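You operate a simulated robot arm through the tools that you are given. There is no shell and no other tool. Be economical: measure what you need, move in short steps, check, and stop when the job is done.

You run a simulated two-armed robot. Do the job below in one go: nothing can be reset, and whatever is moved stays where it is left.

TASK
Wipe up the spill on the top of the packing bench with the cream rag and put it back.

It is judged by the outcome, as a careful person would: the job done as asked, and still so three seconds after it is handed in. It fails if anything else is knocked over, pushed out of place, dropped, spilled or broken.

THE ROBOT
Two 7-joint arms with two-finger parallel grippers on one trunk, on a base that drives. Base frame: it is fixed to the floor where the robot stands at the start and does not move with it; the origin is under the middle of the robot, x ahead of it, y to its left, z up; the surface under the hand at the start is at about z = 850. Readings come in mm, degrees, newtons and seconds.
The left shoulder is at the start at [50, 165, 1205], the right one opposite. With the tool pointing down near the work surface each hand reaches from about 160 to 680 mm from the robot's upright axis, wherever it stands, measured 20 degrees to its own side. Payload 3.91 kg a hand.
Tool frame (each hand has its own): the origin (TCP) lies between the finger pads and is the grasp point; the fingertips stand 30 mm ahead of it; z points along the fingers, y is the line along which they close. The gripper opens to 110 mm. The fingers are 20 mm wide and 10 mm thick; the gripper's body (48 by 112 mm) begins 55 mm behind the TCP.
Orientation is told as [roll, pitch, yaw] about the base's x, y, z axes, in that order, counted from this pose: with the fingers straight down and closing along the base's y, the tool's x points along the base's -x, its y along +y and its z along -z.

THE INTERFACE
- The arms move only by the tool move_arm. It takes "left_plan", "right_plan" or both (then of equal length, played together; a hand with none holds still); each is a list of rows, each a list of 3 entries, a list of its own where there are three numbers: the gripper command, from -1 (shut) to 1 (fully open), values between in proportion, then the shift along the tool's x, y, z in mm, then the turn, a rotation vector about the tool's x, y, z in degrees. In form: [[jaw, [x, y, z], [rx, ry, rz]], ...]. A call has 1 to 10 rows; each row is the pose to reach, as a shift and turn from the pose commanded when the call began, along the tool's axes at that moment. A row lasts 0.2 s, in which the tool goes at most 50 mm and 8.6 degrees; a call with a longer step from one row to the next is refused whole, and so is a gripper value outside its range. A pose out of reach is approached as far as the arm can. The call stops where the force on the tool passes 40 N (or 10 N more than at its start, if that is more) or the arm is blocked; 0.2 s more then pass. The fingers move at their own pace (about 45 mm/s each) and stop on an object; they squeeze with about 33 N. The grip force told is the motor's: it shows also when the fingers shut on nothing. Time passes only in rows, and 0.2 s behind the last, so rows that repeat a pose let the fingers close. The reply holds the time, the measured pose of the TCP, the force on the tool along the base axes, the opening and the grip force, in the units named above and with some noise, with the torque about the TCP (base axes, N m) and any sound that the robot's microphone picked up, and new pictures: "views" is both (left out), scene, wrist or none (wrist: the cameras of the hands that moved).
- Cameras (640 x 400 px; columns grow to the right, rows downward): "scene" is now at [110.3, 9.6, 1360.4]; the picture's right is [0.11, -0.99, 0.00], its down [-0.69, -0.08, -0.72] and it looks along [0.71, 0.08, -0.69] (base axes); focal length 249 px, centre (320, 200). "left" rides on the left gripper at [72, -17, -103] in its tool frame; the picture's right is [0.23, 0.97, 0.00], its down [-0.76, 0.18, -0.62] and it looks along [-0.61, 0.14, 0.78] (tool axes); focal length 222 px, centre (320, 200). "right" rides on the right gripper at [72, 17, -103] in its tool frame; the picture's right is [-0.23, 0.97, 0.00], its down [-0.76, -0.18, -0.62] and it looks along [-0.61, -0.14, 0.78] (tool axes); focal length 222 px, centre (320, 200). There is no depth. A picture from a camera that has moved, and an enlarged one, comes with that camera's place and axes in the base frame and with its lens.
- lift_body(by): slides the trunk up (or, below 0, down) by that many mm; the arms and the scene camera ride with it, the base frame stays. It gives what a move gives, with no picture.
- base_move(legs): drives the robot by 1 to 6 legs, each [ahead, left, turn to the left] in mm, mm and degrees, along the robot's own axes; the way and the turn of a leg run together, so that a leg with both is an arc; at most 1500 mm and 180 degrees a leg. The arms and the cameras ride along, it lands a little off, and it stops where it bumps. It gives what a move gives, and a new picture of the scene camera.
- aim_head(pan, tilt): turns the head with the scene camera to pan (to the left, within 80 degrees either way) and tilt (down, from -29 to 69), counted from straight ahead of the robot. It gives what a move gives, and a new picture of the scene camera.
- close_up(camera, box): a new picture of the part [left, top, right, bottom] of that camera's present view, enlarged. No time passes.
- job_done(): hands the job in; it is judged then, once.

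Work in short steps. Places have to be worked out from the pictures, the camera data and where the tool is seen: move nearer, look again, correct. Check each grasp and each placing, and mend what went wrong. You have 120 turns and 260 pictures in all, those below and enlarged ones among them. Open the grippers and draw the arms clear of the work before you hand the job in, unless the task says otherwise; then end with one line.

The tools are called after "Emit:" by a JSON object that holds its "name" and its "arguments". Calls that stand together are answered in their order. move_arm: Moves the arms, as the interface text tells. Its arguments: {"type":"object","properties":{"left_plan":{"type":"array"},"right_plan":{"type":"array"},"views":{"type":"string","enum":["both","scene","wrist","none"]}},"required":[]} The other tools are called the same way: lift_body (by) slides the trunk up or down; base_move (legs) drives the base; aim_head (pan, tilt) turns the head that bears the scene camera; close_up (camera, box) takes an enlarged picture of a part of a camera's view; job_done () hands the job in.

At the start:

```text
time: 0.0
left_eef_pos: [387.2, 346.0, 1047.8]
left_ee_rot: [0.0, 0.0, 0.1]
left_contact_force: [-0.5, -0.1, 0.2]
left_torque: [0.01, -0.01, 0.02]
left_opening: 110.0
left_grasp_force: 0.2
right_eef_pos: [405.3, -94.0, 1102.8]
right_ee_rot: [0.1, 0.0, 0.0]
right_contact_force: [-0.3, 0.2, 1.3]
right_torque: [-0.01, -0.03, -0.01]
right_opening: 110.0
right_grasp_force: 0.1
trunk travel left (down, up): [-425.0, 78.0]
robot x, y, heading: [0.7, -1.7, 0.0]
head pan, tilt: [6.3, 44.0]
```

scene: 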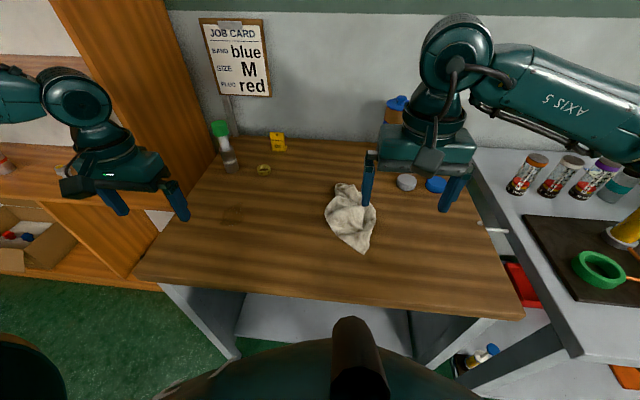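
right: 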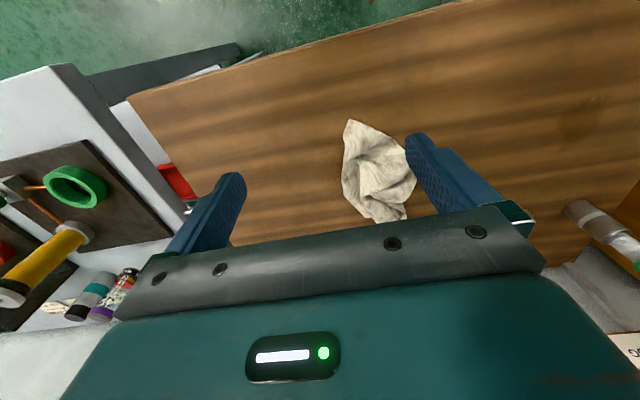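
left: 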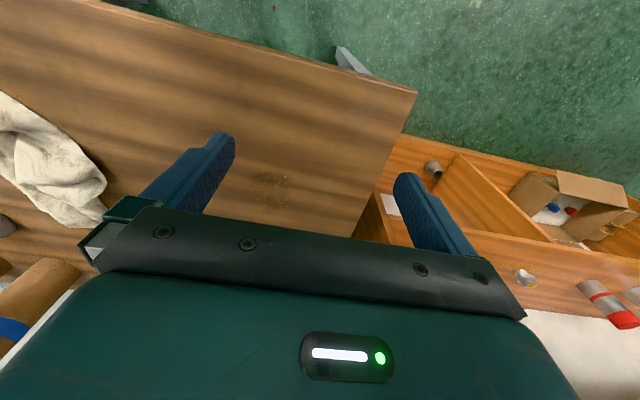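

I see the cream rag mid-bench and a faint dark stain on the left part. I'll enlarge to find the spill.

Emit:
{"name": "close_up", "arguments": {"camera": "scene", "box": [140, 120, 400, 290]}}

Emit:
{"name": "close_up", "arguments": {"camera": "left", "box": [0, 0, 420, 260]}}

Emit:
{"name": "close_up", "arguments": {"camera": "right", "box": [320, 0, 640, 240]}}

```text
2.35 times, centred on (270, 205) of scene
camera zoom: at [110.3, 9.6, 1360.4], right [0.11, -0.99, 0.0], down [-0.69, -0.08, -0.72], along [0.71, 0.08, -0.69], focal length 586 px, centre (438, 188)
```

zoom: 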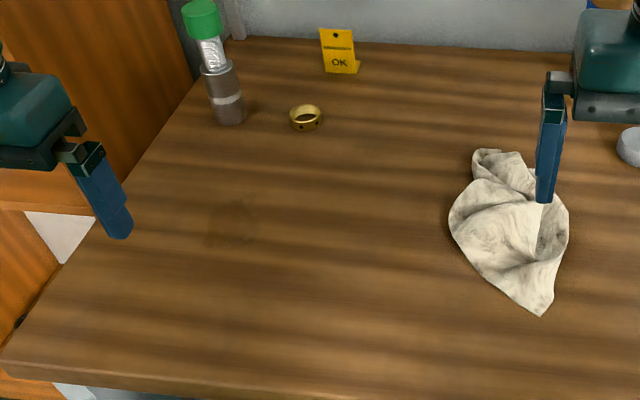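

```text
1.52 times, centred on (210, 130) of left
camera zoom: at [313.6, 326.9, 1151.0], right [-0.23, 0.97, 0.0], down [0.76, 0.18, 0.62], along [0.61, 0.14, -0.78], focal length 338 px, centre (488, 307)
```

zoom: 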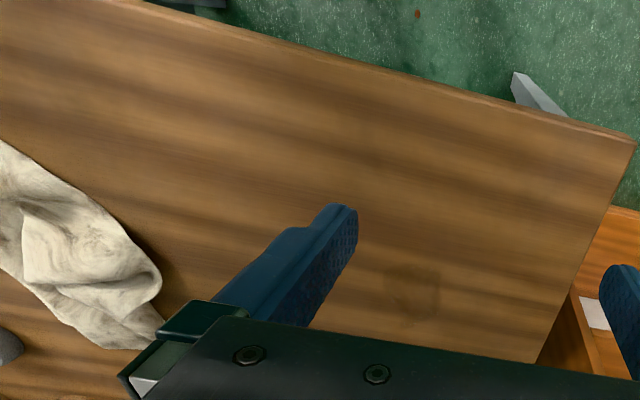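

```text
1.67 times, centred on (480, 120) of right
camera zoom: at [332.7, -75.3, 1206.3], right [0.23, 0.97, 0.0], down [0.76, -0.18, 0.62], along [0.61, -0.14, -0.78], focal length 370 px, centre (53, 333)
```

zoom: 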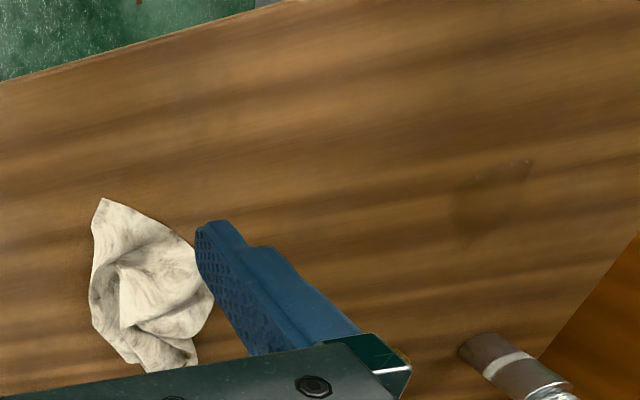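

Triangulating from the three cameras, the spill is near (545, 302), about 80 mm across. The rag is centred at about (575, -29), x 460–710, y -90–50. I'll back the right arm off and bring the left hand over the rag.

Emit:
{"name": "move_arm", "arguments": {"right_plan": [[1, [30, -40, 0], [0, 0, 0]], [1, [60, -75, 0], [0, 0, 0]], [1, [90, -110, 0], [0, 0, 0]], [1, [120, -145, 0], [0, 0, 0]], [1, [140, -180, 0], [0, 0, 0]]], "views": "none"}}

Emit:
{"name": "move_arm", "arguments": {"left_plan": [[1, [-18, -37, 0], [0, 0, 0]], [1, [-36, -74, 0], [0, 0, 0]], [1, [-54, -111, 0], [0, 0, 0]], [1, [-72, -148, 0], [0, 0, 0]], [1, [-90, -185, 0], [0, 0, 0]], [1, [-108, -222, 0], [0, 0, 0]], [1, [-126, -259, 0], [0, 0, 0]], [1, [-144, -296, 0], [0, 0, 0]], [1, [-162, -333, 0], [0, 0, 0]], [1, [-180, -370, 0], [0, 0, 0]]]}}

```text
time: 1.2
left_eef_pos: [387.1, 345.3, 1047.2]
left_ee_rot: [0.0, -0.1, 0.0]
left_contact_force: [0.2, -0.8, 0.6]
left_torque: [0.03, -0.01, 0.0]
left_opening: 110.1
left_grasp_force: 0.0
right_eef_pos: [265.0, -273.8, 1102.1]
right_ee_rot: [0.0, 0.0, 0.0]
right_contact_force: [-0.8, -0.2, -0.9]
right_torque: [0.0, -0.01, 0.01]
right_opening: 110.0
right_grasp_force: 0.1
trunk travel left (down, up): [-425.0, 78.0]
robot x, y, heading: [1.7, 5.0, 0.1]
head pan, tilt: [6.3, 44.0]
```

```text
time: 3.4
left_eef_pos: [462.7, 133.9, 1075.7]
left_ee_rot: [-0.1, 0.0, 0.0]
left_contact_force: [0.2, -0.1, -0.2]
left_torque: [0.02, 0.01, -0.01]
left_opening: 109.8
left_grasp_force: 0.1
left hand out of reach, approached as far as the arm can: row 6, 7, 8, 9, 10
right_eef_pos: [266.1, -271.9, 1101.6]
right_ee_rot: [-0.1, 0.0, 0.0]
right_contact_force: [-0.4, -0.3, 1.1]
right_torque: [0.0, -0.03, 0.01]
right_opening: 110.1
right_grasp_force: 0.0
trunk travel left (down, up): [-425.0, 78.0]
robot x, y, heading: [-1.4, -1.4, 0.0]
head pan, tilt: [6.3, 44.0]
camera scene: at [110.1, 9.5, 1360.5], right [0.11, -0.99, 0.0], down [-0.69, -0.08, -0.72], along [0.71, 0.08, -0.69], focal length 249 px, centre (320, 200)
camera left: at [389.7, 115.0, 1178.1], right [-0.23, 0.97, 0.0], down [0.76, 0.18, 0.62], along [0.61, 0.14, -0.78], focal length 222 px, centre (320, 200)
```

scene: 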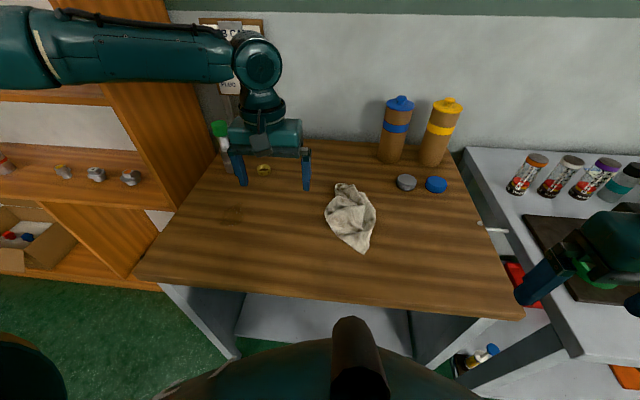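
left: 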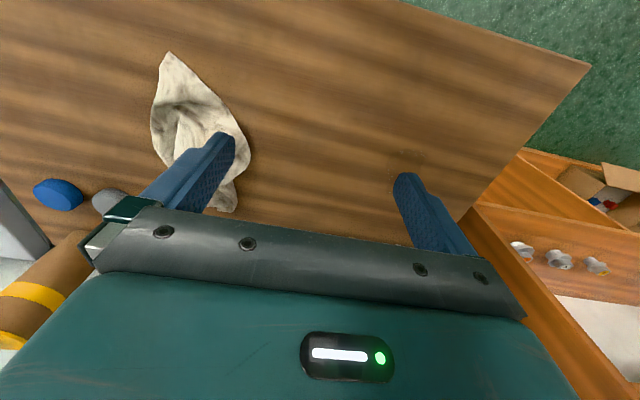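

The left hand was stopped short at this height. Lower down its reach should be better, so I'll descend over empty bench and extend toward the rag.

Emit:
{"name": "move_arm", "arguments": {"left_plan": [[1, [0, 0, 45], [0, 0, 0]], [1, [0, 0, 90], [0, 0, 0]], [1, [0, 0, 120], [0, 0, 0]], [1, [-40, -20, 120], [0, 0, 0]], [1, [-70, -50, 120], [0, 0, 0]], [1, [-90, -90, 120], [0, 0, 0]]], "views": "none"}}

```text
time: 4.8
left_eef_pos: [471.9, 160.0, 1009.4]
left_ee_rot: [0.0, 0.1, -0.1]
left_contact_force: [-0.3, -0.7, -0.6]
left_torque: [0.03, 0.0, 0.01]
left_opening: 109.9
left_grasp_force: 0.0
left hand out of reach, approached as far as the arm can: row 1, 2, 3, 4, 5, 6
right_eef_pos: [265.3, -272.5, 1102.3]
right_ee_rot: [0.0, -0.1, -0.1]
right_contact_force: [-0.3, 0.0, -0.3]
right_torque: [0.0, 0.0, -0.01]
right_opening: 109.9
right_grasp_force: 0.1
trunk travel left (down, up): [-425.0, 78.0]
robot x, y, heading: [0.8, -1.4, 0.2]
head pan, tilt: [6.3, 44.0]
```

Still limited, likely by a wrist joint. I'll see whether letting the hand yaw with the swing frees it.

Emit:
{"name": "move_arm", "arguments": {"left_plan": [[1, [20, 20, 0], [0, 0, 0]], [1, [20, 20, 0], [0, 0, 8]], [1, [20, 20, 0], [0, 0, 16]], [1, [20, 20, 0], [0, 0, 24]], [1, [20, 20, 0], [0, 0, 32]], [1, [0, 0, 0], [0, 0, 32]], [1, [-30, -20, 0], [0, 0, 32]], [1, [-60, -40, 0], [0, 0, 32]]], "views": "scene"}}

```text
time: 6.6
left_eef_pos: [486.3, 165.1, 1024.5]
left_ee_rot: [0.0, 0.0, -32.0]
left_contact_force: [0.7, 0.3, -0.2]
left_torque: [-0.03, -0.02, 0.02]
left_opening: 110.2
left_grasp_force: 0.1
left hand out of reach, approached as far as the arm can: row 6, 7, 8
right_eef_pos: [265.9, -272.3, 1103.4]
right_ee_rot: [0.0, 0.1, 0.0]
right_contact_force: [-0.6, 0.1, -0.1]
right_torque: [0.0, 0.04, 0.0]
right_opening: 110.2
right_grasp_force: 0.1
trunk travel left (down, up): [-425.0, 78.0]
robot x, y, heading: [3.1, -1.5, -0.0]
head pan, tilt: [6.3, 44.0]
camera scene: at [110.4, 9.6, 1360.4], right [0.11, -0.99, 0.0], down [-0.69, -0.08, -0.72], along [0.71, 0.08, -0.69], focal length 249 px, centre (320, 200)
```

scene: 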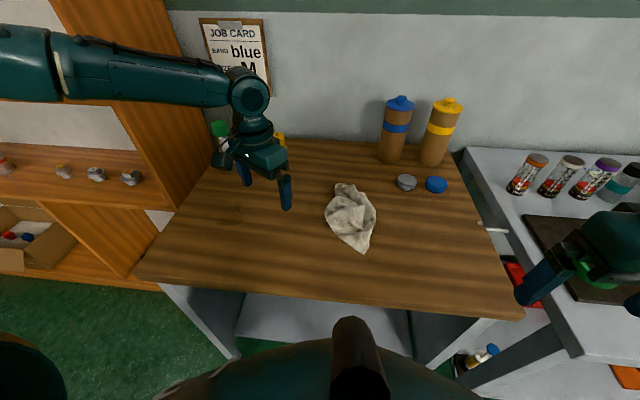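

Yaw isn't the limit. I'll pull back, go down close to the bench, and probe outward there.

Emit:
{"name": "move_arm", "arguments": {"left_plan": [[1, [30, 35, 0], [0, 0, -8]], [1, [60, 50, 0], [0, 0, -16]], [1, [60, 50, 0], [0, 0, -24]], [1, [60, 50, 0], [0, 0, -32]]], "views": "none"}}

```text
time: 7.6
left_eef_pos: [464.8, 237.1, 1023.2]
left_ee_rot: [0.0, 0.0, 0.1]
left_contact_force: [0.0, 1.2, -0.4]
left_torque: [0.0, 0.0, -0.01]
left_opening: 110.0
left_grasp_force: 0.1
right_eef_pos: [265.6, -271.9, 1102.0]
right_ee_rot: [0.0, 0.0, 0.0]
right_contact_force: [0.1, 0.3, 0.0]
right_torque: [-0.01, -0.02, 0.0]
right_opening: 110.2
right_grasp_force: 0.0
trunk travel left (down, up): [-425.0, 78.0]
robot x, y, heading: [1.3, -2.5, 0.1]
head pan, tilt: [6.3, 44.0]
```

Emit:
{"name": "move_arm", "arguments": {"left_plan": [[1, [20, 0, 40], [0, 0, 0]], [1, [40, 0, 80], [0, 0, 0]], [1, [40, -30, 100], [0, 0, 0]], [1, [40, -70, 100], [0, 0, 0]], [1, [30, -110, 100], [0, 0, 0]], [1, [0, -140, 100], [0, 0, 0]], [1, [-30, -170, 100], [0, 0, 0]], [1, [-60, -200, 100], [0, 0, 0]]], "views": "scene"}}

```text
time: 9.4
left_eef_pos: [449.9, 155.2, 988.2]
left_ee_rot: [-0.1, -0.1, -0.1]
left_contact_force: [0.7, 1.4, 0.1]
left_torque: [0.02, 0.05, 0.02]
left_opening: 110.1
left_grasp_force: 0.1
left hand out of reach, approached as far as the arm can: row 4, 5, 6, 7, 8
right_eef_pos: [266.5, -272.4, 1101.9]
right_ee_rot: [0.0, -0.1, 0.1]
right_contact_force: [-0.3, -0.4, -0.4]
right_torque: [-0.02, -0.01, 0.0]
right_opening: 110.0
right_grasp_force: 0.1
trunk travel left (down, up): [-425.0, 78.0]
robot x, y, heading: [1.2, 2.7, 0.1]
head pan, tilt: [6.3, 44.0]
camera scene: at [110.3, 9.5, 1360.4], right [0.11, -0.99, 0.0], down [-0.69, -0.08, -0.72], along [0.71, 0.08, -0.69], focal length 249 px, centre (320, 200)
```

scene: 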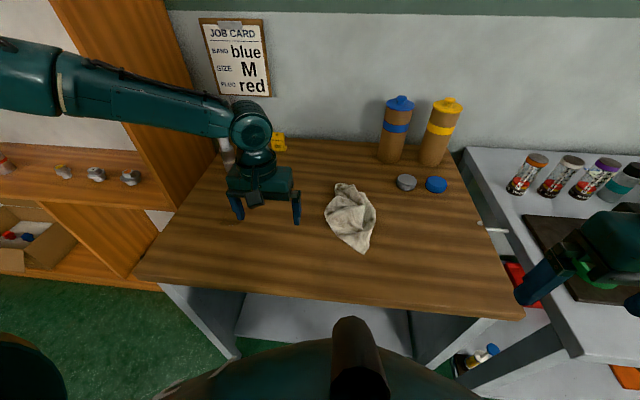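

The left arm is limited inward at about 20° left, not by distance. Turning the base right about 23° puts the rag on the left hand's good line, swinging the hand (at z≈988) over clear bench.

Emit:
{"name": "base_move", "arguments": {"legs": [[0, 0, -24]]}}

```text
time: 11.1
left_eef_pos: [472.8, -48.0, 989.3]
left_ee_rot: [-0.2, -0.2, -24.7]
left_contact_force: [-0.3, -0.1, 0.6]
left_torque: [-0.03, 0.0, -0.02]
left_opening: 109.9
left_grasp_force: 0.0
right_eef_pos: [127.3, -359.0, 1102.0]
right_ee_rot: [0.0, 0.0, -24.8]
right_contact_force: [0.1, -0.3, 0.0]
right_torque: [-0.03, 0.02, -0.02]
right_opening: 110.0
right_grasp_force: 0.2
trunk travel left (down, up): [-425.0, 78.0]
robot x, y, heading: [2.6, -0.8, -24.8]
head pan, tilt: [6.3, 44.0]
camera scene: at [103.7, -37.9, 1360.4], right [-0.32, -0.95, 0.0], down [-0.66, 0.22, -0.72], along [0.68, -0.23, -0.69], focal length 249 px, centre (320, 200)
```

scene: 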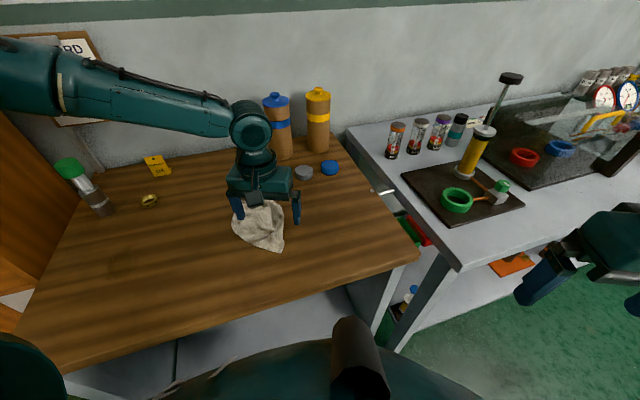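

The hand is now just short of the rag. I'll move it over the rag's middle (≈(560,-32)) and look down.

Emit:
{"name": "move_arm", "arguments": {"left_plan": [[1, [-36, 26, 0], [0, 0, 0]], [1, [-72, 51, 0], [0, 0, 0]], [1, [-72, 51, 30], [0, 0, 0]]]}}

```text
time: 11.9
left_eef_pos: [555.9, -13.5, 969.6]
left_ee_rot: [-0.2, -0.1, -24.8]
left_contact_force: [0.1, 0.2, -0.6]
left_torque: [0.01, 0.01, 0.05]
left_opening: 110.2
left_grasp_force: 0.1
left hand out of reach, approached as far as the arm can: row 1, 2, 3
right_eef_pos: [127.4, -357.6, 1101.8]
right_ee_rot: [0.0, 0.0, -24.8]
right_contact_force: [-0.5, 0.3, -0.1]
right_torque: [0.0, -0.02, 0.01]
right_opening: 110.1
right_grasp_force: 0.2
trunk travel left (down, up): [-425.0, 78.0]
robot x, y, heading: [-2.4, 3.6, -24.7]
head pan, tilt: [6.3, 44.0]
camera scene: at [103.9, -37.6, 1360.5], right [-0.32, -0.95, 0.0], down [-0.66, 0.22, -0.72], along [0.68, -0.23, -0.69], focal length 249 px, centre (320, 200)
camera left: at [481.9, -0.9, 1074.8], right [0.2, 0.98, 0.0], down [0.77, -0.15, 0.62], along [0.61, -0.13, -0.78], focal length 222 px, centre (320, 200)
```

scene: 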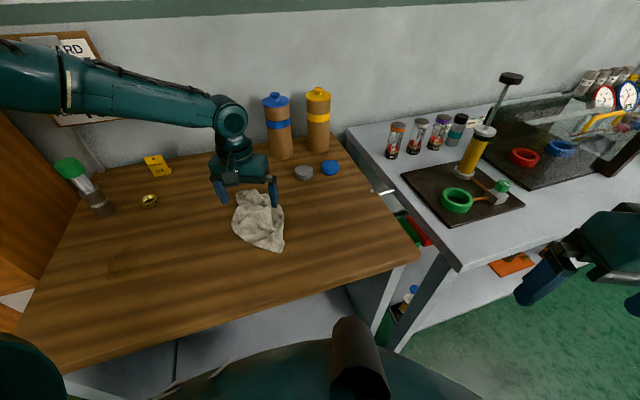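
left: 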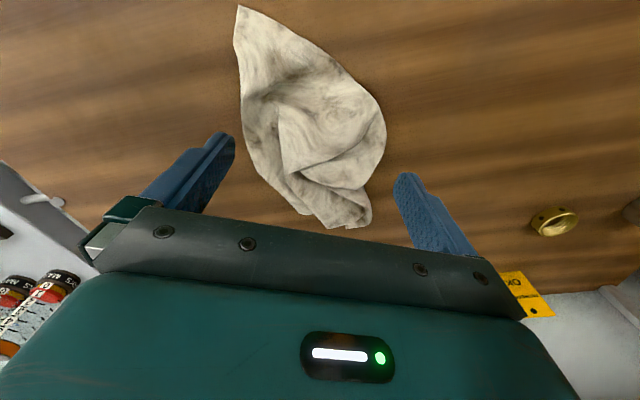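

The hand is at its inward limit again (23° to its side); the rag is centred at (568,-30). I'll turn another 10° right to give the arm room.

Emit:
{"name": "base_move", "arguments": {"legs": [[0, 0, -10]]}}

```text
time: 12.9
left_eef_pos: [544.5, -108.9, 971.0]
left_ee_rot: [-0.3, -0.3, -34.5]
left_contact_force: [-0.1, -0.6, 0.1]
left_torque: [0.0, 0.0, -0.01]
left_opening: 110.3
left_grasp_force: 0.0
right_eef_pos: [64.7, -374.9, 1100.7]
right_ee_rot: [0.0, 0.1, -34.6]
right_contact_force: [-0.1, -0.3, -1.2]
right_torque: [0.01, 0.0, 0.0]
right_opening: 110.1
right_grasp_force: 0.2
trunk travel left (down, up): [-425.0, 78.0]
robot x, y, heading: [0.4, -0.4, -34.6]
head pan, tilt: [6.3, 44.0]
camera scene: at [95.6, -55.1, 1360.4], right [-0.47, -0.88, 0.0], down [-0.61, 0.33, -0.72], along [0.63, -0.34, -0.69], focal length 249 px, centre (320, 200)
```

scene: 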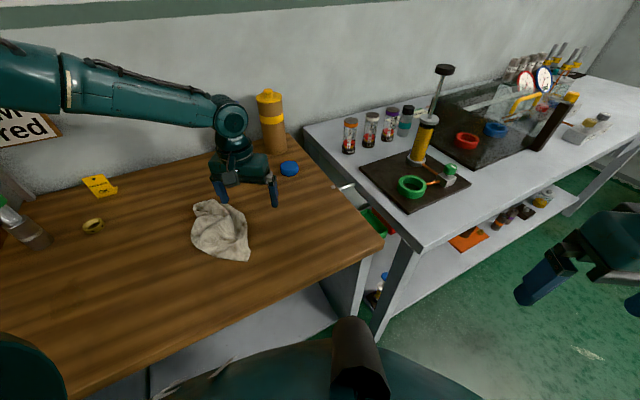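

Room gained. I move over the rag centre (568,-30), turn the jaws across the rag's short side, and go down to z≈920 for another look.

Emit:
{"name": "move_arm", "arguments": {"left_plan": [[1, [12, 39, 0], [0, 0, -8]], [1, [25, 78, 0], [0, 0, -16]], [1, [25, 78, 25], [0, 0, -24]], [1, [25, 78, 50], [0, 0, -32]]]}}

```text
time: 13.9
left_eef_pos: [570.4, -31.1, 921.3]
left_ee_rot: [-0.3, -0.1, -2.4]
left_contact_force: [-0.2, 0.1, -0.6]
left_torque: [0.0, 0.01, 0.0]
left_opening: 109.9
left_grasp_force: 0.0
right_eef_pos: [64.6, -375.8, 1102.7]
right_ee_rot: [0.0, 0.0, -34.6]
right_contact_force: [-0.3, 0.8, 0.1]
right_torque: [0.02, 0.01, 0.03]
right_opening: 110.0
right_grasp_force: 0.0
trunk travel left (down, up): [-425.0, 78.0]
robot x, y, heading: [-0.8, -0.6, -34.8]
head pan, tilt: [6.3, 44.0]
camera scene: at [96.1, -54.8, 1360.4], right [-0.47, -0.88, 0.0], down [-0.61, 0.33, -0.72], along [0.63, -0.34, -0.69], focal length 249 px, centre (320, 200)
camera left: at [496.3, -46.5, 1024.4], right [-0.19, 0.98, -0.01], down [0.77, 0.15, 0.62], along [0.61, 0.11, -0.78], focal length 222 px, centre (320, 200)
```

scene: 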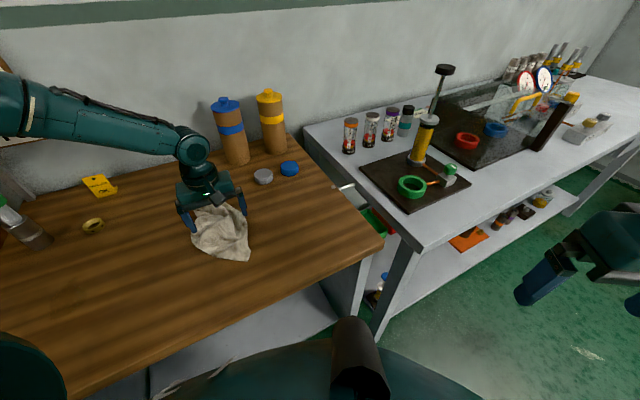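
left: 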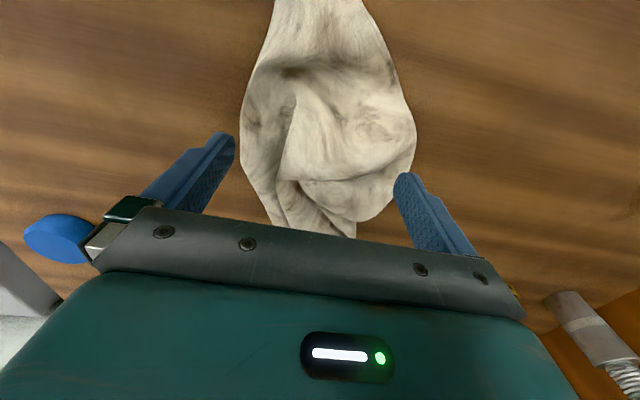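

Hand is centred over the rag. I'll narrow the jaws to ~75 mm and descend gently until the fingertips just about reach the bench (TCP ≈ 885).

Emit:
{"name": "move_arm", "arguments": {"left_plan": [[0.4, [0, 0, 0], [0, 0, 0]], [0.4, [0, 0, 10], [0, 0, 0]], [0.4, [0, 0, 18], [0, 0, 0]], [0.4, [0, 0, 25], [0, 0, 0]], [0.4, [0, 0, 31], [0, 0, 0]], [0.4, [0, 0, 36], [0, 0, 0]]], "views": "wrist"}}

```text
time: 15.3
left_eef_pos: [569.0, -30.6, 885.7]
left_ee_rot: [-0.5, 0.0, -2.5]
left_contact_force: [0.4, 0.1, 0.1]
left_torque: [0.01, 0.01, -0.02]
left_opening: 76.8
left_grasp_force: 0.1
right_eef_pos: [65.2, -375.7, 1102.8]
right_ee_rot: [-0.1, 0.0, -34.7]
right_contact_force: [0.4, -0.7, 0.0]
right_torque: [0.02, -0.01, 0.02]
right_opening: 109.8
right_grasp_force: 0.0
trunk travel left (down, up): [-425.0, 78.0]
robot x, y, heading: [-4.9, -0.6, -34.6]
head pan, tilt: [6.3, 44.0]
camera left: at [494.7, -45.3, 989.2], right [-0.18, 0.98, -0.01], down [0.77, 0.15, 0.62], along [0.61, 0.11, -0.78], focal length 222 px, centre (320, 200)
```

left: 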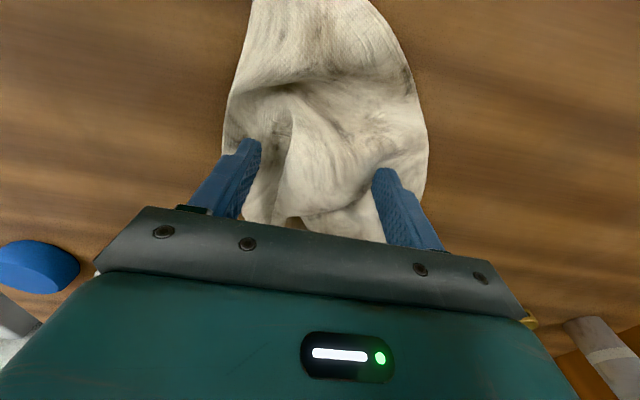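

No contact yet with the tips ~5 mm off the bench and inside the rag's edges. I'll ease down 3 mm more and close.

Emit:
{"name": "move_arm", "arguments": {"left_plan": [[0.4, [0, 0, 3], [0, 0, 0]], [-1, [0, 0, 3], [0, 0, 0]], [-1, [0, 0, 3], [0, 0, 0]], [-1, [0, 0, 3], [0, 0, 0]], [-1, [0, 0, 3], [0, 0, 0]], [-1, [0, 0, 3], [0, 0, 0]], [-1, [0, 0, 3], [0, 0, 0]]], "views": "wrist"}}

```text
time: 16.9
left_eef_pos: [568.4, -28.2, 884.8]
left_ee_rot: [-0.4, -0.1, -2.4]
left_contact_force: [0.6, -0.2, 1.4]
left_torque: [-0.04, 0.02, 0.0]
left_opening: 3.3
left_grasp_force: 33.3
left hand out of reach, approached as far as the arm can: row 1
right_eef_pos: [64.9, -375.4, 1102.5]
right_ee_rot: [0.0, 0.0, -34.7]
right_contact_force: [-0.8, 0.4, 0.9]
right_torque: [0.01, 0.0, 0.0]
right_opening: 110.1
right_grasp_force: 0.1
trunk travel left (down, up): [-425.0, 78.0]
robot x, y, heading: [-1.0, 3.8, -34.5]
head pan, tilt: [6.3, 44.0]
camera left: at [494.6, -43.9, 988.3], right [-0.18, 0.98, -0.01], down [0.77, 0.15, 0.62], along [0.61, 0.11, -0.78], focal length 222 px, centre (320, 200)
```

left: 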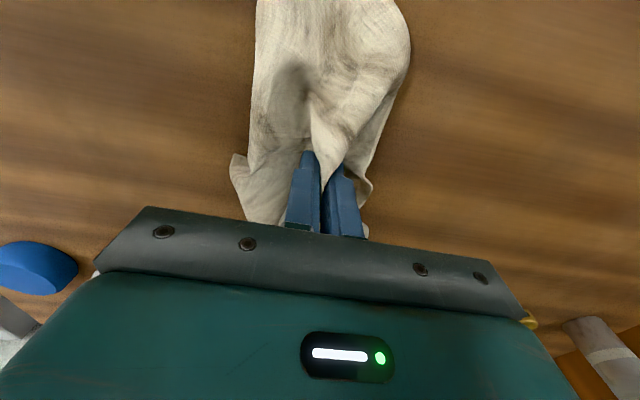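

The cloth is bunched between the fingers (opening 3.3 mm, 33 N). Lift and check.

Emit:
{"name": "move_arm", "arguments": {"left_plan": [[-1, [0, 0, -40], [0, 0, 0]], [-1, [0, 0, -80], [0, 0, 0]], [-1, [0, 0, -120], [0, 0, 0]], [-1, [0, 0, -150], [0, 0, 0]]]}}

```text
time: 17.9
left_eef_pos: [567.6, -28.1, 1034.5]
left_ee_rot: [-0.2, 0.0, -2.7]
left_contact_force: [-0.7, 0.1, -0.2]
left_torque: [-0.01, 0.03, -0.03]
left_opening: 3.3
left_grasp_force: 33.2
right_eef_pos: [63.8, -374.4, 1101.8]
right_ee_rot: [0.0, -0.1, -34.6]
right_contact_force: [0.3, 0.1, -0.6]
right_torque: [-0.02, 0.02, -0.03]
right_opening: 109.8
right_grasp_force: 0.0
trunk travel left (down, up): [-425.0, 78.0]
robot x, y, heading: [1.5, 0.6, -34.5]
head pan, tilt: [6.3, 44.0]
camera scene: at [95.6, -55.0, 1360.4], right [-0.47, -0.88, 0.0], down [-0.61, 0.33, -0.72], along [0.63, -0.34, -0.69], focal length 249 px, centre (320, 200)
camera left: at [495.2, -43.4, 1137.7], right [-0.18, 0.98, 0.0], down [0.77, 0.15, 0.62], along [0.61, 0.11, -0.78], focal length 222 px, centre (320, 200)
```

scene: 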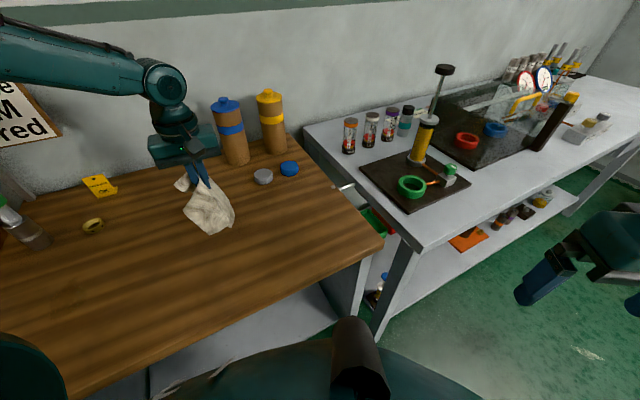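
left: 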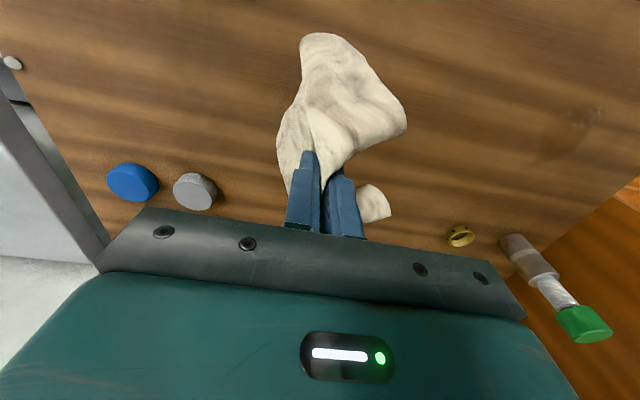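

Rag is held securely. From this view the spill spans about x 505–595, y 270–335. I'll turn the base back left 28° in two steps, with the rag high.

Emit:
{"name": "base_move", "arguments": {"legs": [[0, 0, 15], [0, 0, 13]]}}

```text
time: 20.1
left_eef_pos: [515.7, 244.8, 1033.8]
left_ee_rot: [-0.3, 0.0, 25.8]
left_contact_force: [-0.3, 0.2, -0.4]
left_torque: [0.0, -0.02, -0.06]
left_opening: 3.7
left_grasp_force: 33.1
right_eef_pos: [234.2, -300.8, 1100.7]
right_ee_rot: [0.0, 0.0, -6.4]
right_contact_force: [0.7, -0.3, -0.2]
right_torque: [-0.04, 0.02, 0.02]
right_opening: 109.9
right_grasp_force: 0.0
trunk travel left (down, up): [-425.0, 78.0]
robot x, y, heading: [0.7, 2.7, -6.5]
head pan, tilt: [6.3, 44.0]
camera scene: at [110.7, -2.5, 1360.4], right [0.0, -1.0, 0.0], down [-0.69, 0.0, -0.72], along [0.72, 0.0, -0.69], focal length 249 px, centre (320, 200)
```

scene: 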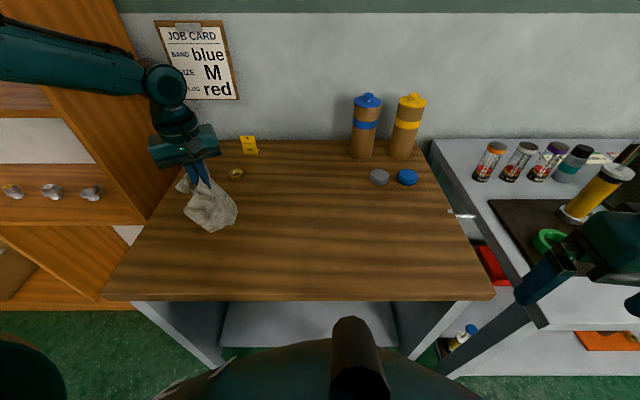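

Clear. I'll move over the spill (555,300) and lower to TCP ≈ 900.

Emit:
{"name": "move_arm", "arguments": {"left_plan": [[-1, [-30, 16, 0], [0, 0, 0]], [-1, [-59, 32, 0], [0, 0, 0]], [-1, [-59, 32, 40], [0, 0, 0]], [-1, [-59, 32, 80], [0, 0, 0]], [-1, [-59, 32, 115], [0, 0, 0]], [-1, [-59, 32, 134], [0, 0, 0]]]}}

```text
time: 21.4
left_eef_pos: [557.2, 299.1, 901.2]
left_ee_rot: [-0.5, -0.2, 25.7]
left_contact_force: [-0.5, 0.0, -0.9]
left_torque: [0.02, 0.01, -0.06]
left_opening: 3.4
left_grasp_force: 33.3
right_eef_pos: [235.3, -299.9, 1103.1]
right_ee_rot: [0.0, 0.0, -6.4]
right_contact_force: [-0.1, -0.1, -0.4]
right_torque: [0.01, -0.01, 0.01]
right_opening: 109.8
right_grasp_force: 0.0
trunk travel left (down, up): [-425.0, 78.0]
robot x, y, heading: [-1.3, 0.9, -6.8]
head pan, tilt: [6.3, 44.0]
camera scene: at [110.7, -2.9, 1360.4], right [0.0, -1.0, 0.0], down [-0.69, 0.0, -0.72], along [0.72, 0.0, -0.69], focal length 249 px, centre (320, 200)
camera left: at [497.1, 250.2, 1003.8], right [-0.63, 0.78, -0.01], down [0.61, 0.49, 0.62], along [0.49, 0.39, -0.78], focal length 222 px, centre (320, 200)
```

scene: 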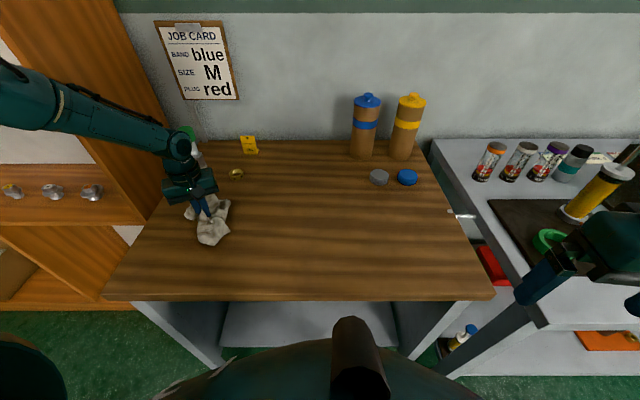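
left: 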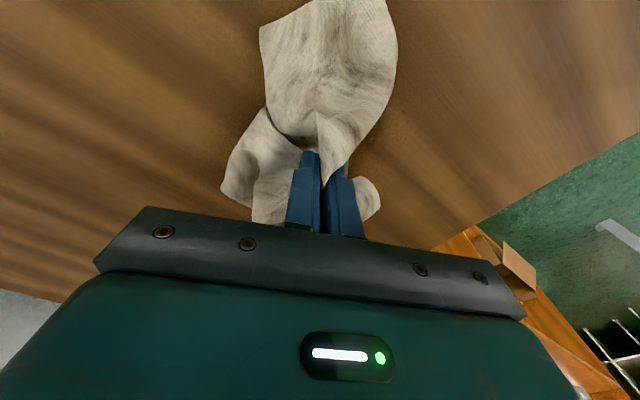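

The rag lies over the spill. I'll press lightly down and begin zigzag wiping strokes.

Emit:
{"name": "move_arm", "arguments": {"left_plan": [[-1, [0, 0, 10], [0, 0, 0]], [-1, [0, 0, 18], [0, 0, 0]], [-1, [-13, -26, 18], [0, 0, 0]], [-1, [-25, -51, 18], [0, 0, 0]], [-1, [6, -36, 18], [0, 0, 0]], [-1, [38, -21, 18], [0, 0, 0]], [-1, [69, -5, 18], [0, 0, 0]], [-1, [58, 17, 18], [0, 0, 0]], [-1, [18, -2, 18], [0, 0, 0]], [-1, [-18, -20, 18], [0, 0, 0]]], "views": "wrist"}}

```text
time: 23.6
left_eef_pos: [557.0, 294.8, 903.5]
left_ee_rot: [-0.3, -0.1, 25.6]
left_contact_force: [-0.2, 0.3, 0.0]
left_torque: [0.0, 0.05, -0.02]
left_opening: 3.6
left_grasp_force: 33.0
left hand out of reach, approached as far as the arm can: row 1, 2, 3, 4, 5, 9, 10
right_eef_pos: [233.3, -300.2, 1103.4]
right_ee_rot: [0.0, 0.0, -6.5]
right_contact_force: [-0.8, 0.0, 0.7]
right_torque: [-0.02, 0.01, -0.03]
right_opening: 110.1
right_grasp_force: 0.1
trunk travel left (down, up): [-425.0, 78.0]
robot x, y, heading: [1.3, 0.8, -6.4]
head pan, tilt: [6.3, 44.0]
camera left: at [497.2, 246.4, 1006.2], right [-0.63, 0.78, -0.01], down [0.61, 0.49, 0.62], along [0.49, 0.39, -0.78], focal length 222 px, centre (320, 200)
```

left: 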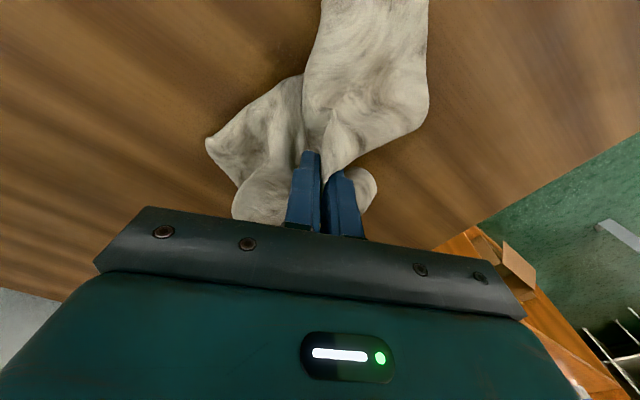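

The arm runs out of radial reach here (about 630 mm) at low height. I'll raise the rag slightly, then drive 70 mm ahead; the bench edge is at x≈346.

Emit:
{"name": "move_arm", "arguments": {"left_plan": [[-1, [10, 0, -40], [0, 0, 0]], [-1, [20, 0, -80], [0, 0, 0]]], "views": "none"}}

Emit:
{"name": "base_move", "arguments": {"legs": [[70, 0, 0]]}}

```text
time: 24.2
left_eef_pos: [538.0, 285.5, 988.4]
left_ee_rot: [-0.1, 0.0, 25.7]
left_contact_force: [0.5, -0.5, 0.0]
left_torque: [-0.01, 0.03, -0.02]
left_opening: 3.6
left_grasp_force: 33.6
right_eef_pos: [234.4, -300.5, 1102.5]
right_ee_rot: [0.1, 0.0, -6.4]
right_contact_force: [-0.3, 0.1, 0.0]
right_torque: [0.0, 0.0, -0.01]
right_opening: 110.4
right_grasp_force: 0.1
trunk travel left (down, up): [-425.0, 78.0]
robot x, y, heading: [0.2, -4.1, -6.5]
head pan, tilt: [6.3, 44.0]
```

```text
time: 25.3
left_eef_pos: [610.4, 277.1, 987.3]
left_ee_rot: [-0.3, -0.1, 25.6]
left_contact_force: [0.2, 0.2, -0.7]
left_torque: [0.02, 0.01, -0.04]
left_opening: 3.6
left_grasp_force: 33.6
right_eef_pos: [305.7, -309.2, 1101.6]
right_ee_rot: [-0.1, 0.1, -6.4]
right_contact_force: [0.6, 0.6, -0.1]
right_torque: [-0.01, 0.02, 0.01]
right_opening: 110.0
right_grasp_force: 0.0
trunk travel left (down, up): [-425.0, 78.0]
robot x, y, heading: [72.8, -9.2, -6.5]
head pan, tilt: [6.3, 44.0]
camera scene: at [182.7, -10.8, 1360.3], right [0.0, -1.0, 0.0], down [-0.7, 0.0, -0.72], along [0.72, 0.0, -0.7], focal length 249 px, centre (320, 200)
```

scene: 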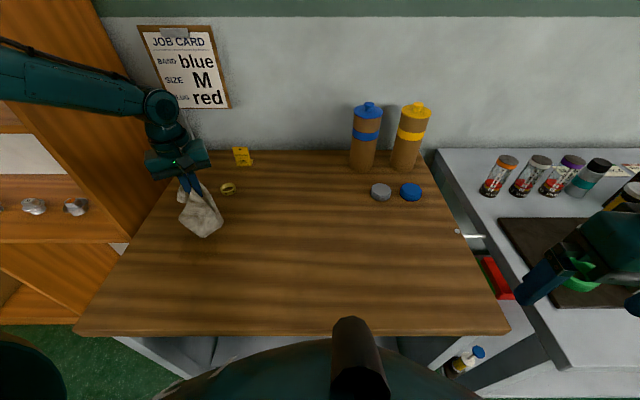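

Drive was clean. Back over the spill at (555,300) and down to wiping height.

Emit:
{"name": "move_arm", "arguments": {"left_plan": [[-1, [20, 22, 0], [0, 0, 0]], [-1, [40, 44, 0], [0, 0, 0]], [-1, [40, 44, 40], [0, 0, 0]], [-1, [40, 44, 75], [0, 0, 0]], [-1, [40, 44, 95], [0, 0, 0]], [-1, [40, 44, 103], [0, 0, 0]], [-1, [40, 44, 106], [0, 0, 0]]], "views": "wrist"}}

```text
time: 26.9
left_eef_pos: [555.2, 300.1, 884.6]
left_ee_rot: [-0.3, -0.3, 25.6]
left_contact_force: [-0.5, -0.4, 12.6]
left_torque: [-0.01, -0.06, -0.04]
left_opening: 3.6
left_grasp_force: 32.3
right_eef_pos: [303.6, -308.1, 1102.2]
right_ee_rot: [0.1, -0.1, -6.4]
right_contact_force: [1.5, -0.1, -0.7]
right_torque: [-0.02, -0.03, -0.01]
right_opening: 109.9
right_grasp_force: 0.0
trunk travel left (down, up): [-425.0, 78.0]
robot x, y, heading: [69.8, -8.0, -6.5]
head pan, tilt: [6.3, 44.0]
camera left: at [496.1, 250.7, 987.4], right [-0.63, 0.78, -0.01], down [0.61, 0.49, 0.63], along [0.49, 0.39, -0.78], focal length 222 px, centre (320, 200)
```

left: 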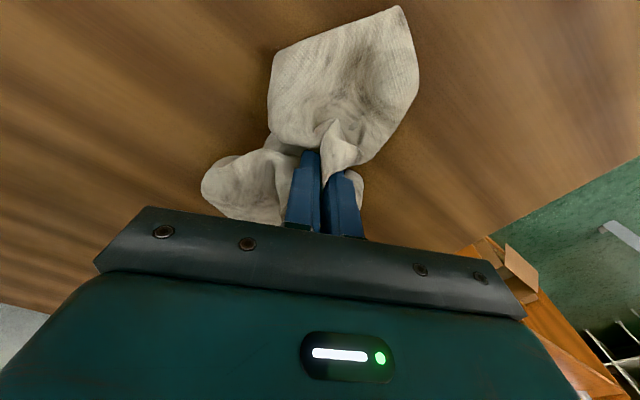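

Good: 12 N pressing through the cloth. Now the zigzag wipe over x≈495–605, y≈265–340.

Emit:
{"name": "move_arm", "arguments": {"left_plan": [[-1, [-13, -26, 0], [0, 0, 0]], [-1, [-25, -51, 0], [0, 0, 0]], [-1, [6, -36, 0], [0, 0, 0]], [-1, [38, -21, 0], [0, 0, 0]], [-1, [69, -5, 0], [0, 0, 0]], [-1, [58, 17, 0], [0, 0, 0]], [-1, [18, -2, 0], [0, 0, 0]], [-1, [-18, -20, 0], [0, 0, 0]], [-1, [-45, -31, 0], [0, 0, 0]], [-1, [-50, -5, 0], [0, 0, 0]]], "views": "none"}}

```text
time: 29.1
left_eef_pos: [606.3, 316.3, 884.5]
left_ee_rot: [-0.6, -0.5, 25.6]
left_contact_force: [2.9, -3.9, 20.3]
left_torque: [-0.02, -0.22, -0.05]
left_opening: 3.5
left_grasp_force: 33.3
right_eef_pos: [302.9, -309.3, 1100.9]
right_ee_rot: [0.1, 0.0, -6.4]
right_contact_force: [-0.8, 0.6, 0.1]
right_torque: [-0.01, 0.01, -0.02]
right_opening: 110.3
right_grasp_force: 0.0
trunk travel left (down, up): [-425.0, 78.0]
robot x, y, heading: [73.0, -6.6, -6.5]
head pan, tilt: [6.3, 44.0]
```

Continuing with the upper (larger y) strokes.

Emit:
{"name": "move_arm", "arguments": {"left_plan": [[-1, [33, 16, 0], [0, 0, 0]], [-1, [67, 32, 0], [0, 0, 0]], [-1, [100, 48, 0], [0, 0, 0]], [-1, [89, 71, 0], [0, 0, 0]], [-1, [56, 56, 0], [0, 0, 0]], [-1, [22, 39, 0], [0, 0, 0]], [-1, [-11, 23, 0], [0, 0, 0]], [-1, [22, 16, 0], [0, 0, 0]], [-1, [54, 8, 0], [0, 0, 0]], [-1, [90, 10, 0], [0, 0, 0]]], "views": "none"}}

Emit:
{"name": "move_arm", "arguments": {"left_plan": [[-1, [0, 0, -45], [0, 0, 0]], [-1, [0, 0, -90], [0, 0, 0]], [-1, [0, -45, -110], [0, 0, 0]], [-1, [0, -90, -110], [0, 0, 0]], [-1, [0, -135, -110], [0, 0, 0]]]}}

```text
time: 31.2
left_eef_pos: [535.5, 291.3, 883.3]
left_ee_rot: [-0.8, -0.9, 25.7]
left_contact_force: [-3.4, -1.4, 17.4]
left_torque: [0.01, 0.05, 0.01]
left_opening: 3.3
left_grasp_force: 32.4
right_eef_pos: [304.0, -309.0, 1101.1]
right_ee_rot: [0.0, -0.2, -6.4]
right_contact_force: [0.8, 0.8, 0.4]
right_torque: [-0.06, 0.01, -0.02]
right_opening: 109.7
right_grasp_force: 0.0
trunk travel left (down, up): [-425.0, 78.0]
robot x, y, heading: [73.4, -7.0, -6.3]
head pan, tilt: [6.3, 44.0]
stopped in row 10 (left hand): the force on the tool passed its limit at 40 N (the readings are from after the stop); the commanded pose is now the measured one
```

```text
time: 32.5
left_eef_pos: [592.6, 168.3, 993.3]
left_ee_rot: [-0.6, -0.7, 25.7]
left_contact_force: [-0.6, 0.3, -0.7]
left_torque: [0.02, 0.0, 0.01]
left_opening: 3.7
left_grasp_force: 32.4
right_eef_pos: [305.1, -308.9, 1102.3]
right_ee_rot: [-0.1, 0.0, -6.4]
right_contact_force: [-0.2, 0.2, -0.2]
right_torque: [0.0, -0.02, -0.02]
right_opening: 110.0
right_grasp_force: 0.1
trunk travel left (down, up): [-425.0, 78.0]
robot x, y, heading: [65.2, -7.8, -6.3]
head pan, tilt: [6.3, 44.0]
camera scene: at [182.5, -11.5, 1360.3], right [0.0, -1.0, 0.0], down [-0.7, 0.0, -0.72], along [0.72, 0.0, -0.7], focal length 249 px, centre (320, 200)
camera left: at [531.6, 120.3, 1096.8], right [-0.63, 0.78, -0.01], down [0.6, 0.49, 0.63], along [0.5, 0.39, -0.78], focal length 222 px, centre (320, 200)
```

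scene: 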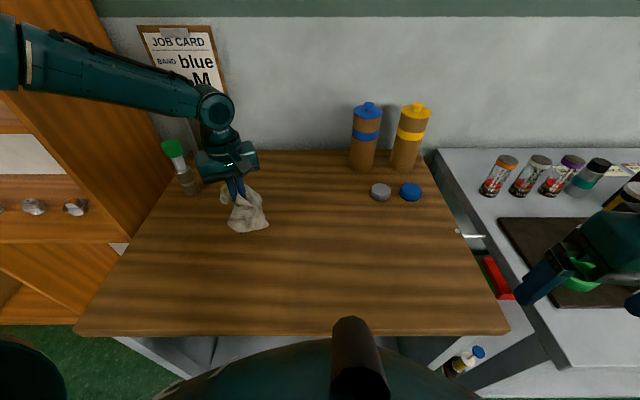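
left: 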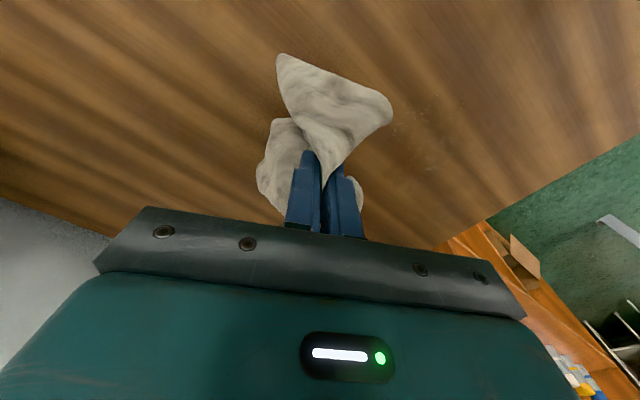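

Lifted aside; checking the wiped area closely.

Emit:
{"name": "close_up", "arguments": {"camera": "scene", "box": [90, 150, 300, 290]}}

Emit:
{"name": "close_up", "arguments": {"camera": "left", "box": [320, 40, 560, 240]}}

```text
2.86 times, centred on (195, 220) of scene
camera zoom: at [182.5, -11.5, 1360.3], right [0.0, -1.0, 0.0], down [-0.7, 0.0, -0.72], along [0.72, 0.0, -0.7], focal length 712 px, centre (677, 143)
```

zoom: 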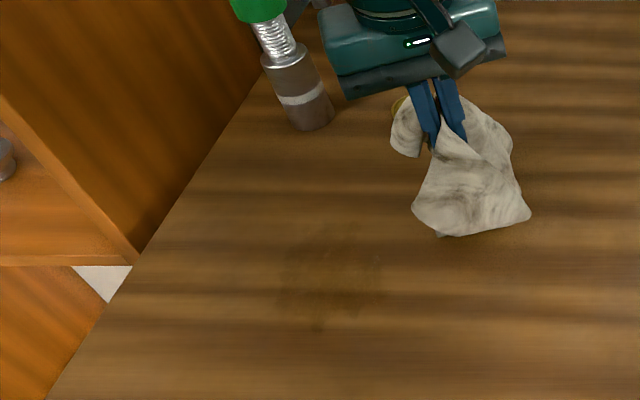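

```text
2.00 times, centred on (440, 140) of left
camera zoom: at [531.6, 120.3, 1096.8], right [-0.63, 0.78, -0.01], down [0.6, 0.49, 0.63], along [0.5, 0.39, -0.78], focal length 444 px, centre (80, 320)
```

zoom: 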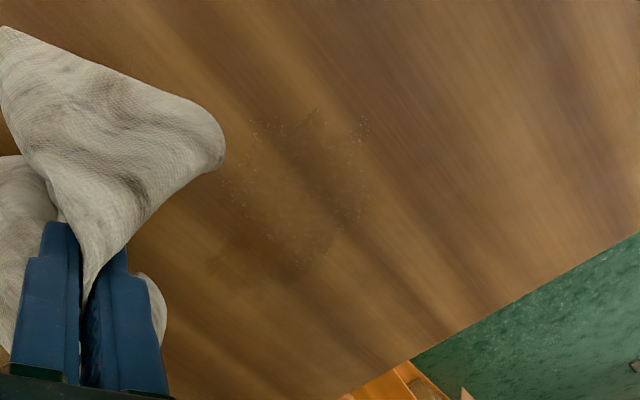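

A faint, spread residue remains (about x 490–600, y 230–337). I'll wipe again over the larger area with y-direction strokes.

Emit:
{"name": "move_arm", "arguments": {"left_plan": [[-1, [-16, 27, 30], [0, 0, 0]], [-1, [-33, 53, 65], [0, 0, 0]], [-1, [-33, 53, 98], [0, 0, 0]], [-1, [-33, 53, 108], [0, 0, 0]], [-1, [-50, 87, 108], [0, 0, 0]], [-1, [-66, 121, 108], [0, 0, 0]], [-1, [-83, 155, 108], [0, 0, 0]], [-1, [-60, 166, 108], [0, 0, 0]], [-1, [-44, 132, 108], [0, 0, 0]], [-1, [-27, 98, 108], [0, 0, 0]]], "views": "none"}}

```text
time: 34.6
left_eef_pos: [576.3, 270.1, 885.7]
left_ee_rot: [-0.5, -0.7, 25.7]
left_contact_force: [-0.6, 0.3, -0.1]
left_torque: [-0.01, 0.0, 0.02]
left_opening: 3.4
left_grasp_force: 32.4
left hand out of reach, approached as far as the arm can: row 4
right_eef_pos: [305.7, -308.2, 1102.2]
right_ee_rot: [0.0, 0.1, -6.4]
right_contact_force: [1.1, -0.3, -0.2]
right_torque: [0.0, -0.03, -0.01]
right_opening: 109.9
right_grasp_force: 0.1
trunk travel left (down, up): [-425.0, 78.0]
robot x, y, heading: [72.0, -8.1, -6.2]
head pan, tilt: [6.3, 44.0]
```

No pressure at that height; going 2 mm deeper and continuing the strokes.

Emit:
{"name": "move_arm", "arguments": {"left_plan": [[-1, [17, -34, 2], [0, 0, 0]], [-1, [39, -23, 2], [0, 0, 0]], [-1, [23, 11, 2], [0, 0, 0]], [-1, [6, 45, 2], [0, 0, 0]], [-1, [-11, 79, 2], [0, 0, 0]], [-1, [12, 90, 2], [0, 0, 0]], [-1, [28, 56, 2], [0, 0, 0]], [-1, [45, 22, 2], [0, 0, 0]], [-1, [61, -12, 2], [0, 0, 0]], [-1, [84, -1, 2], [0, 0, 0]]], "views": "none"}}

```text
time: 36.9
left_eef_pos: [502.1, 231.5, 883.9]
left_ee_rot: [-1.0, -1.1, 25.6]
left_contact_force: [10.0, -1.8, 27.0]
left_torque: [0.02, -0.58, -0.06]
left_opening: 3.3
left_grasp_force: 32.6
right_eef_pos: [303.3, -309.8, 1100.6]
right_ee_rot: [0.1, -0.1, -6.5]
right_contact_force: [-0.9, 0.4, -0.8]
right_torque: [-0.01, -0.03, 0.0]
right_opening: 109.9
right_grasp_force: 0.1
trunk travel left (down, up): [-425.0, 78.0]
robot x, y, heading: [72.4, -6.9, -6.4]
head pan, tilt: [6.3, 44.0]
```

Emit:
{"name": "move_arm", "arguments": {"left_plan": [[-1, [-17, 34, -0.5], [0, 0, 0]], [-1, [-33, 68, -0.5], [0, 0, 0]], [-1, [-50, 102, -0.5], [0, 0, 0]], [-1, [-27, 113, -0.5], [0, 0, 0]], [-1, [-10, 79, -0.5], [0, 0, 0]], [-1, [6, 45, -0.5], [0, 0, 0]], [-1, [22, 11, -0.5], [0, 0, 0]], [-1, [-11, -5, -0.5], [0, 0, 0]], [-1, [-44, -21, -0.5], [0, 0, 0]], [-1, [-61, 13, -0.5], [0, 0, 0]]], "views": "none"}}

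Emit:
{"name": "move_arm", "arguments": {"left_plan": [[-1, [0, 0, -45], [0, 0, 0]], [-1, [0, 0, -90], [0, 0, 0]], [-1, [-10, -45, -110], [0, 0, 0]], [-1, [-10, -90, -110], [0, 0, 0]]]}}

Emit:
{"name": "close_up", "arguments": {"camera": "scene", "box": [90, 150, 300, 290]}}

Emit:
{"name": "close_up", "arguments": {"camera": "left", "box": [320, 40, 560, 240]}}

```text
time: 38.1
left_eef_pos: [476.5, 311.0, 883.1]
left_ee_rot: [-0.3, -1.2, 25.7]
left_contact_force: [-5.0, -1.3, 18.8]
left_torque: [0.0, 0.09, 0.03]
left_opening: 3.3
left_grasp_force: 32.8
right_eef_pos: [304.2, -308.7, 1102.4]
right_ee_rot: [0.0, 0.0, -6.3]
right_contact_force: [0.1, 0.1, 0.1]
right_torque: [0.01, -0.03, -0.02]
right_opening: 110.3
right_grasp_force: 0.1
trunk travel left (down, up): [-425.0, 78.0]
robot x, y, heading: [74.9, -7.2, -6.2]
head pan, tilt: [6.3, 44.0]
stopped in row 6 (left hand): the force on the tool passed its limit at 41 N (the readings are from after the stop); the commanded pose is now the measured one
```

```text
refused: row 3 steps farther than a row can; nothing moved
```

```text
2.86 times, centred on (195, 220) of scene
camera zoom: at [180.2, -12.0, 1360.5], right [0.0, -1.0, 0.0], down [-0.69, 0.0, -0.72], along [0.72, 0.0, -0.69], focal length 712 px, centre (677, 143)
```

zoom: 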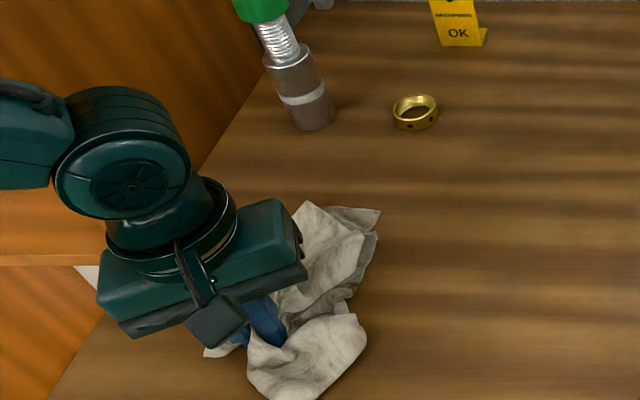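

```text
2.00 times, centred on (440, 140) of left
camera zoom: at [416.1, 261.8, 985.0], right [-0.63, 0.78, -0.01], down [0.6, 0.49, 0.64], along [0.5, 0.39, -0.77], focal length 444 px, centre (80, 320)
```

zoom: 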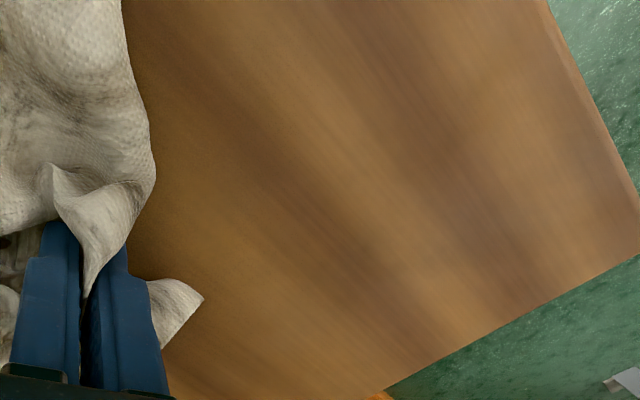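

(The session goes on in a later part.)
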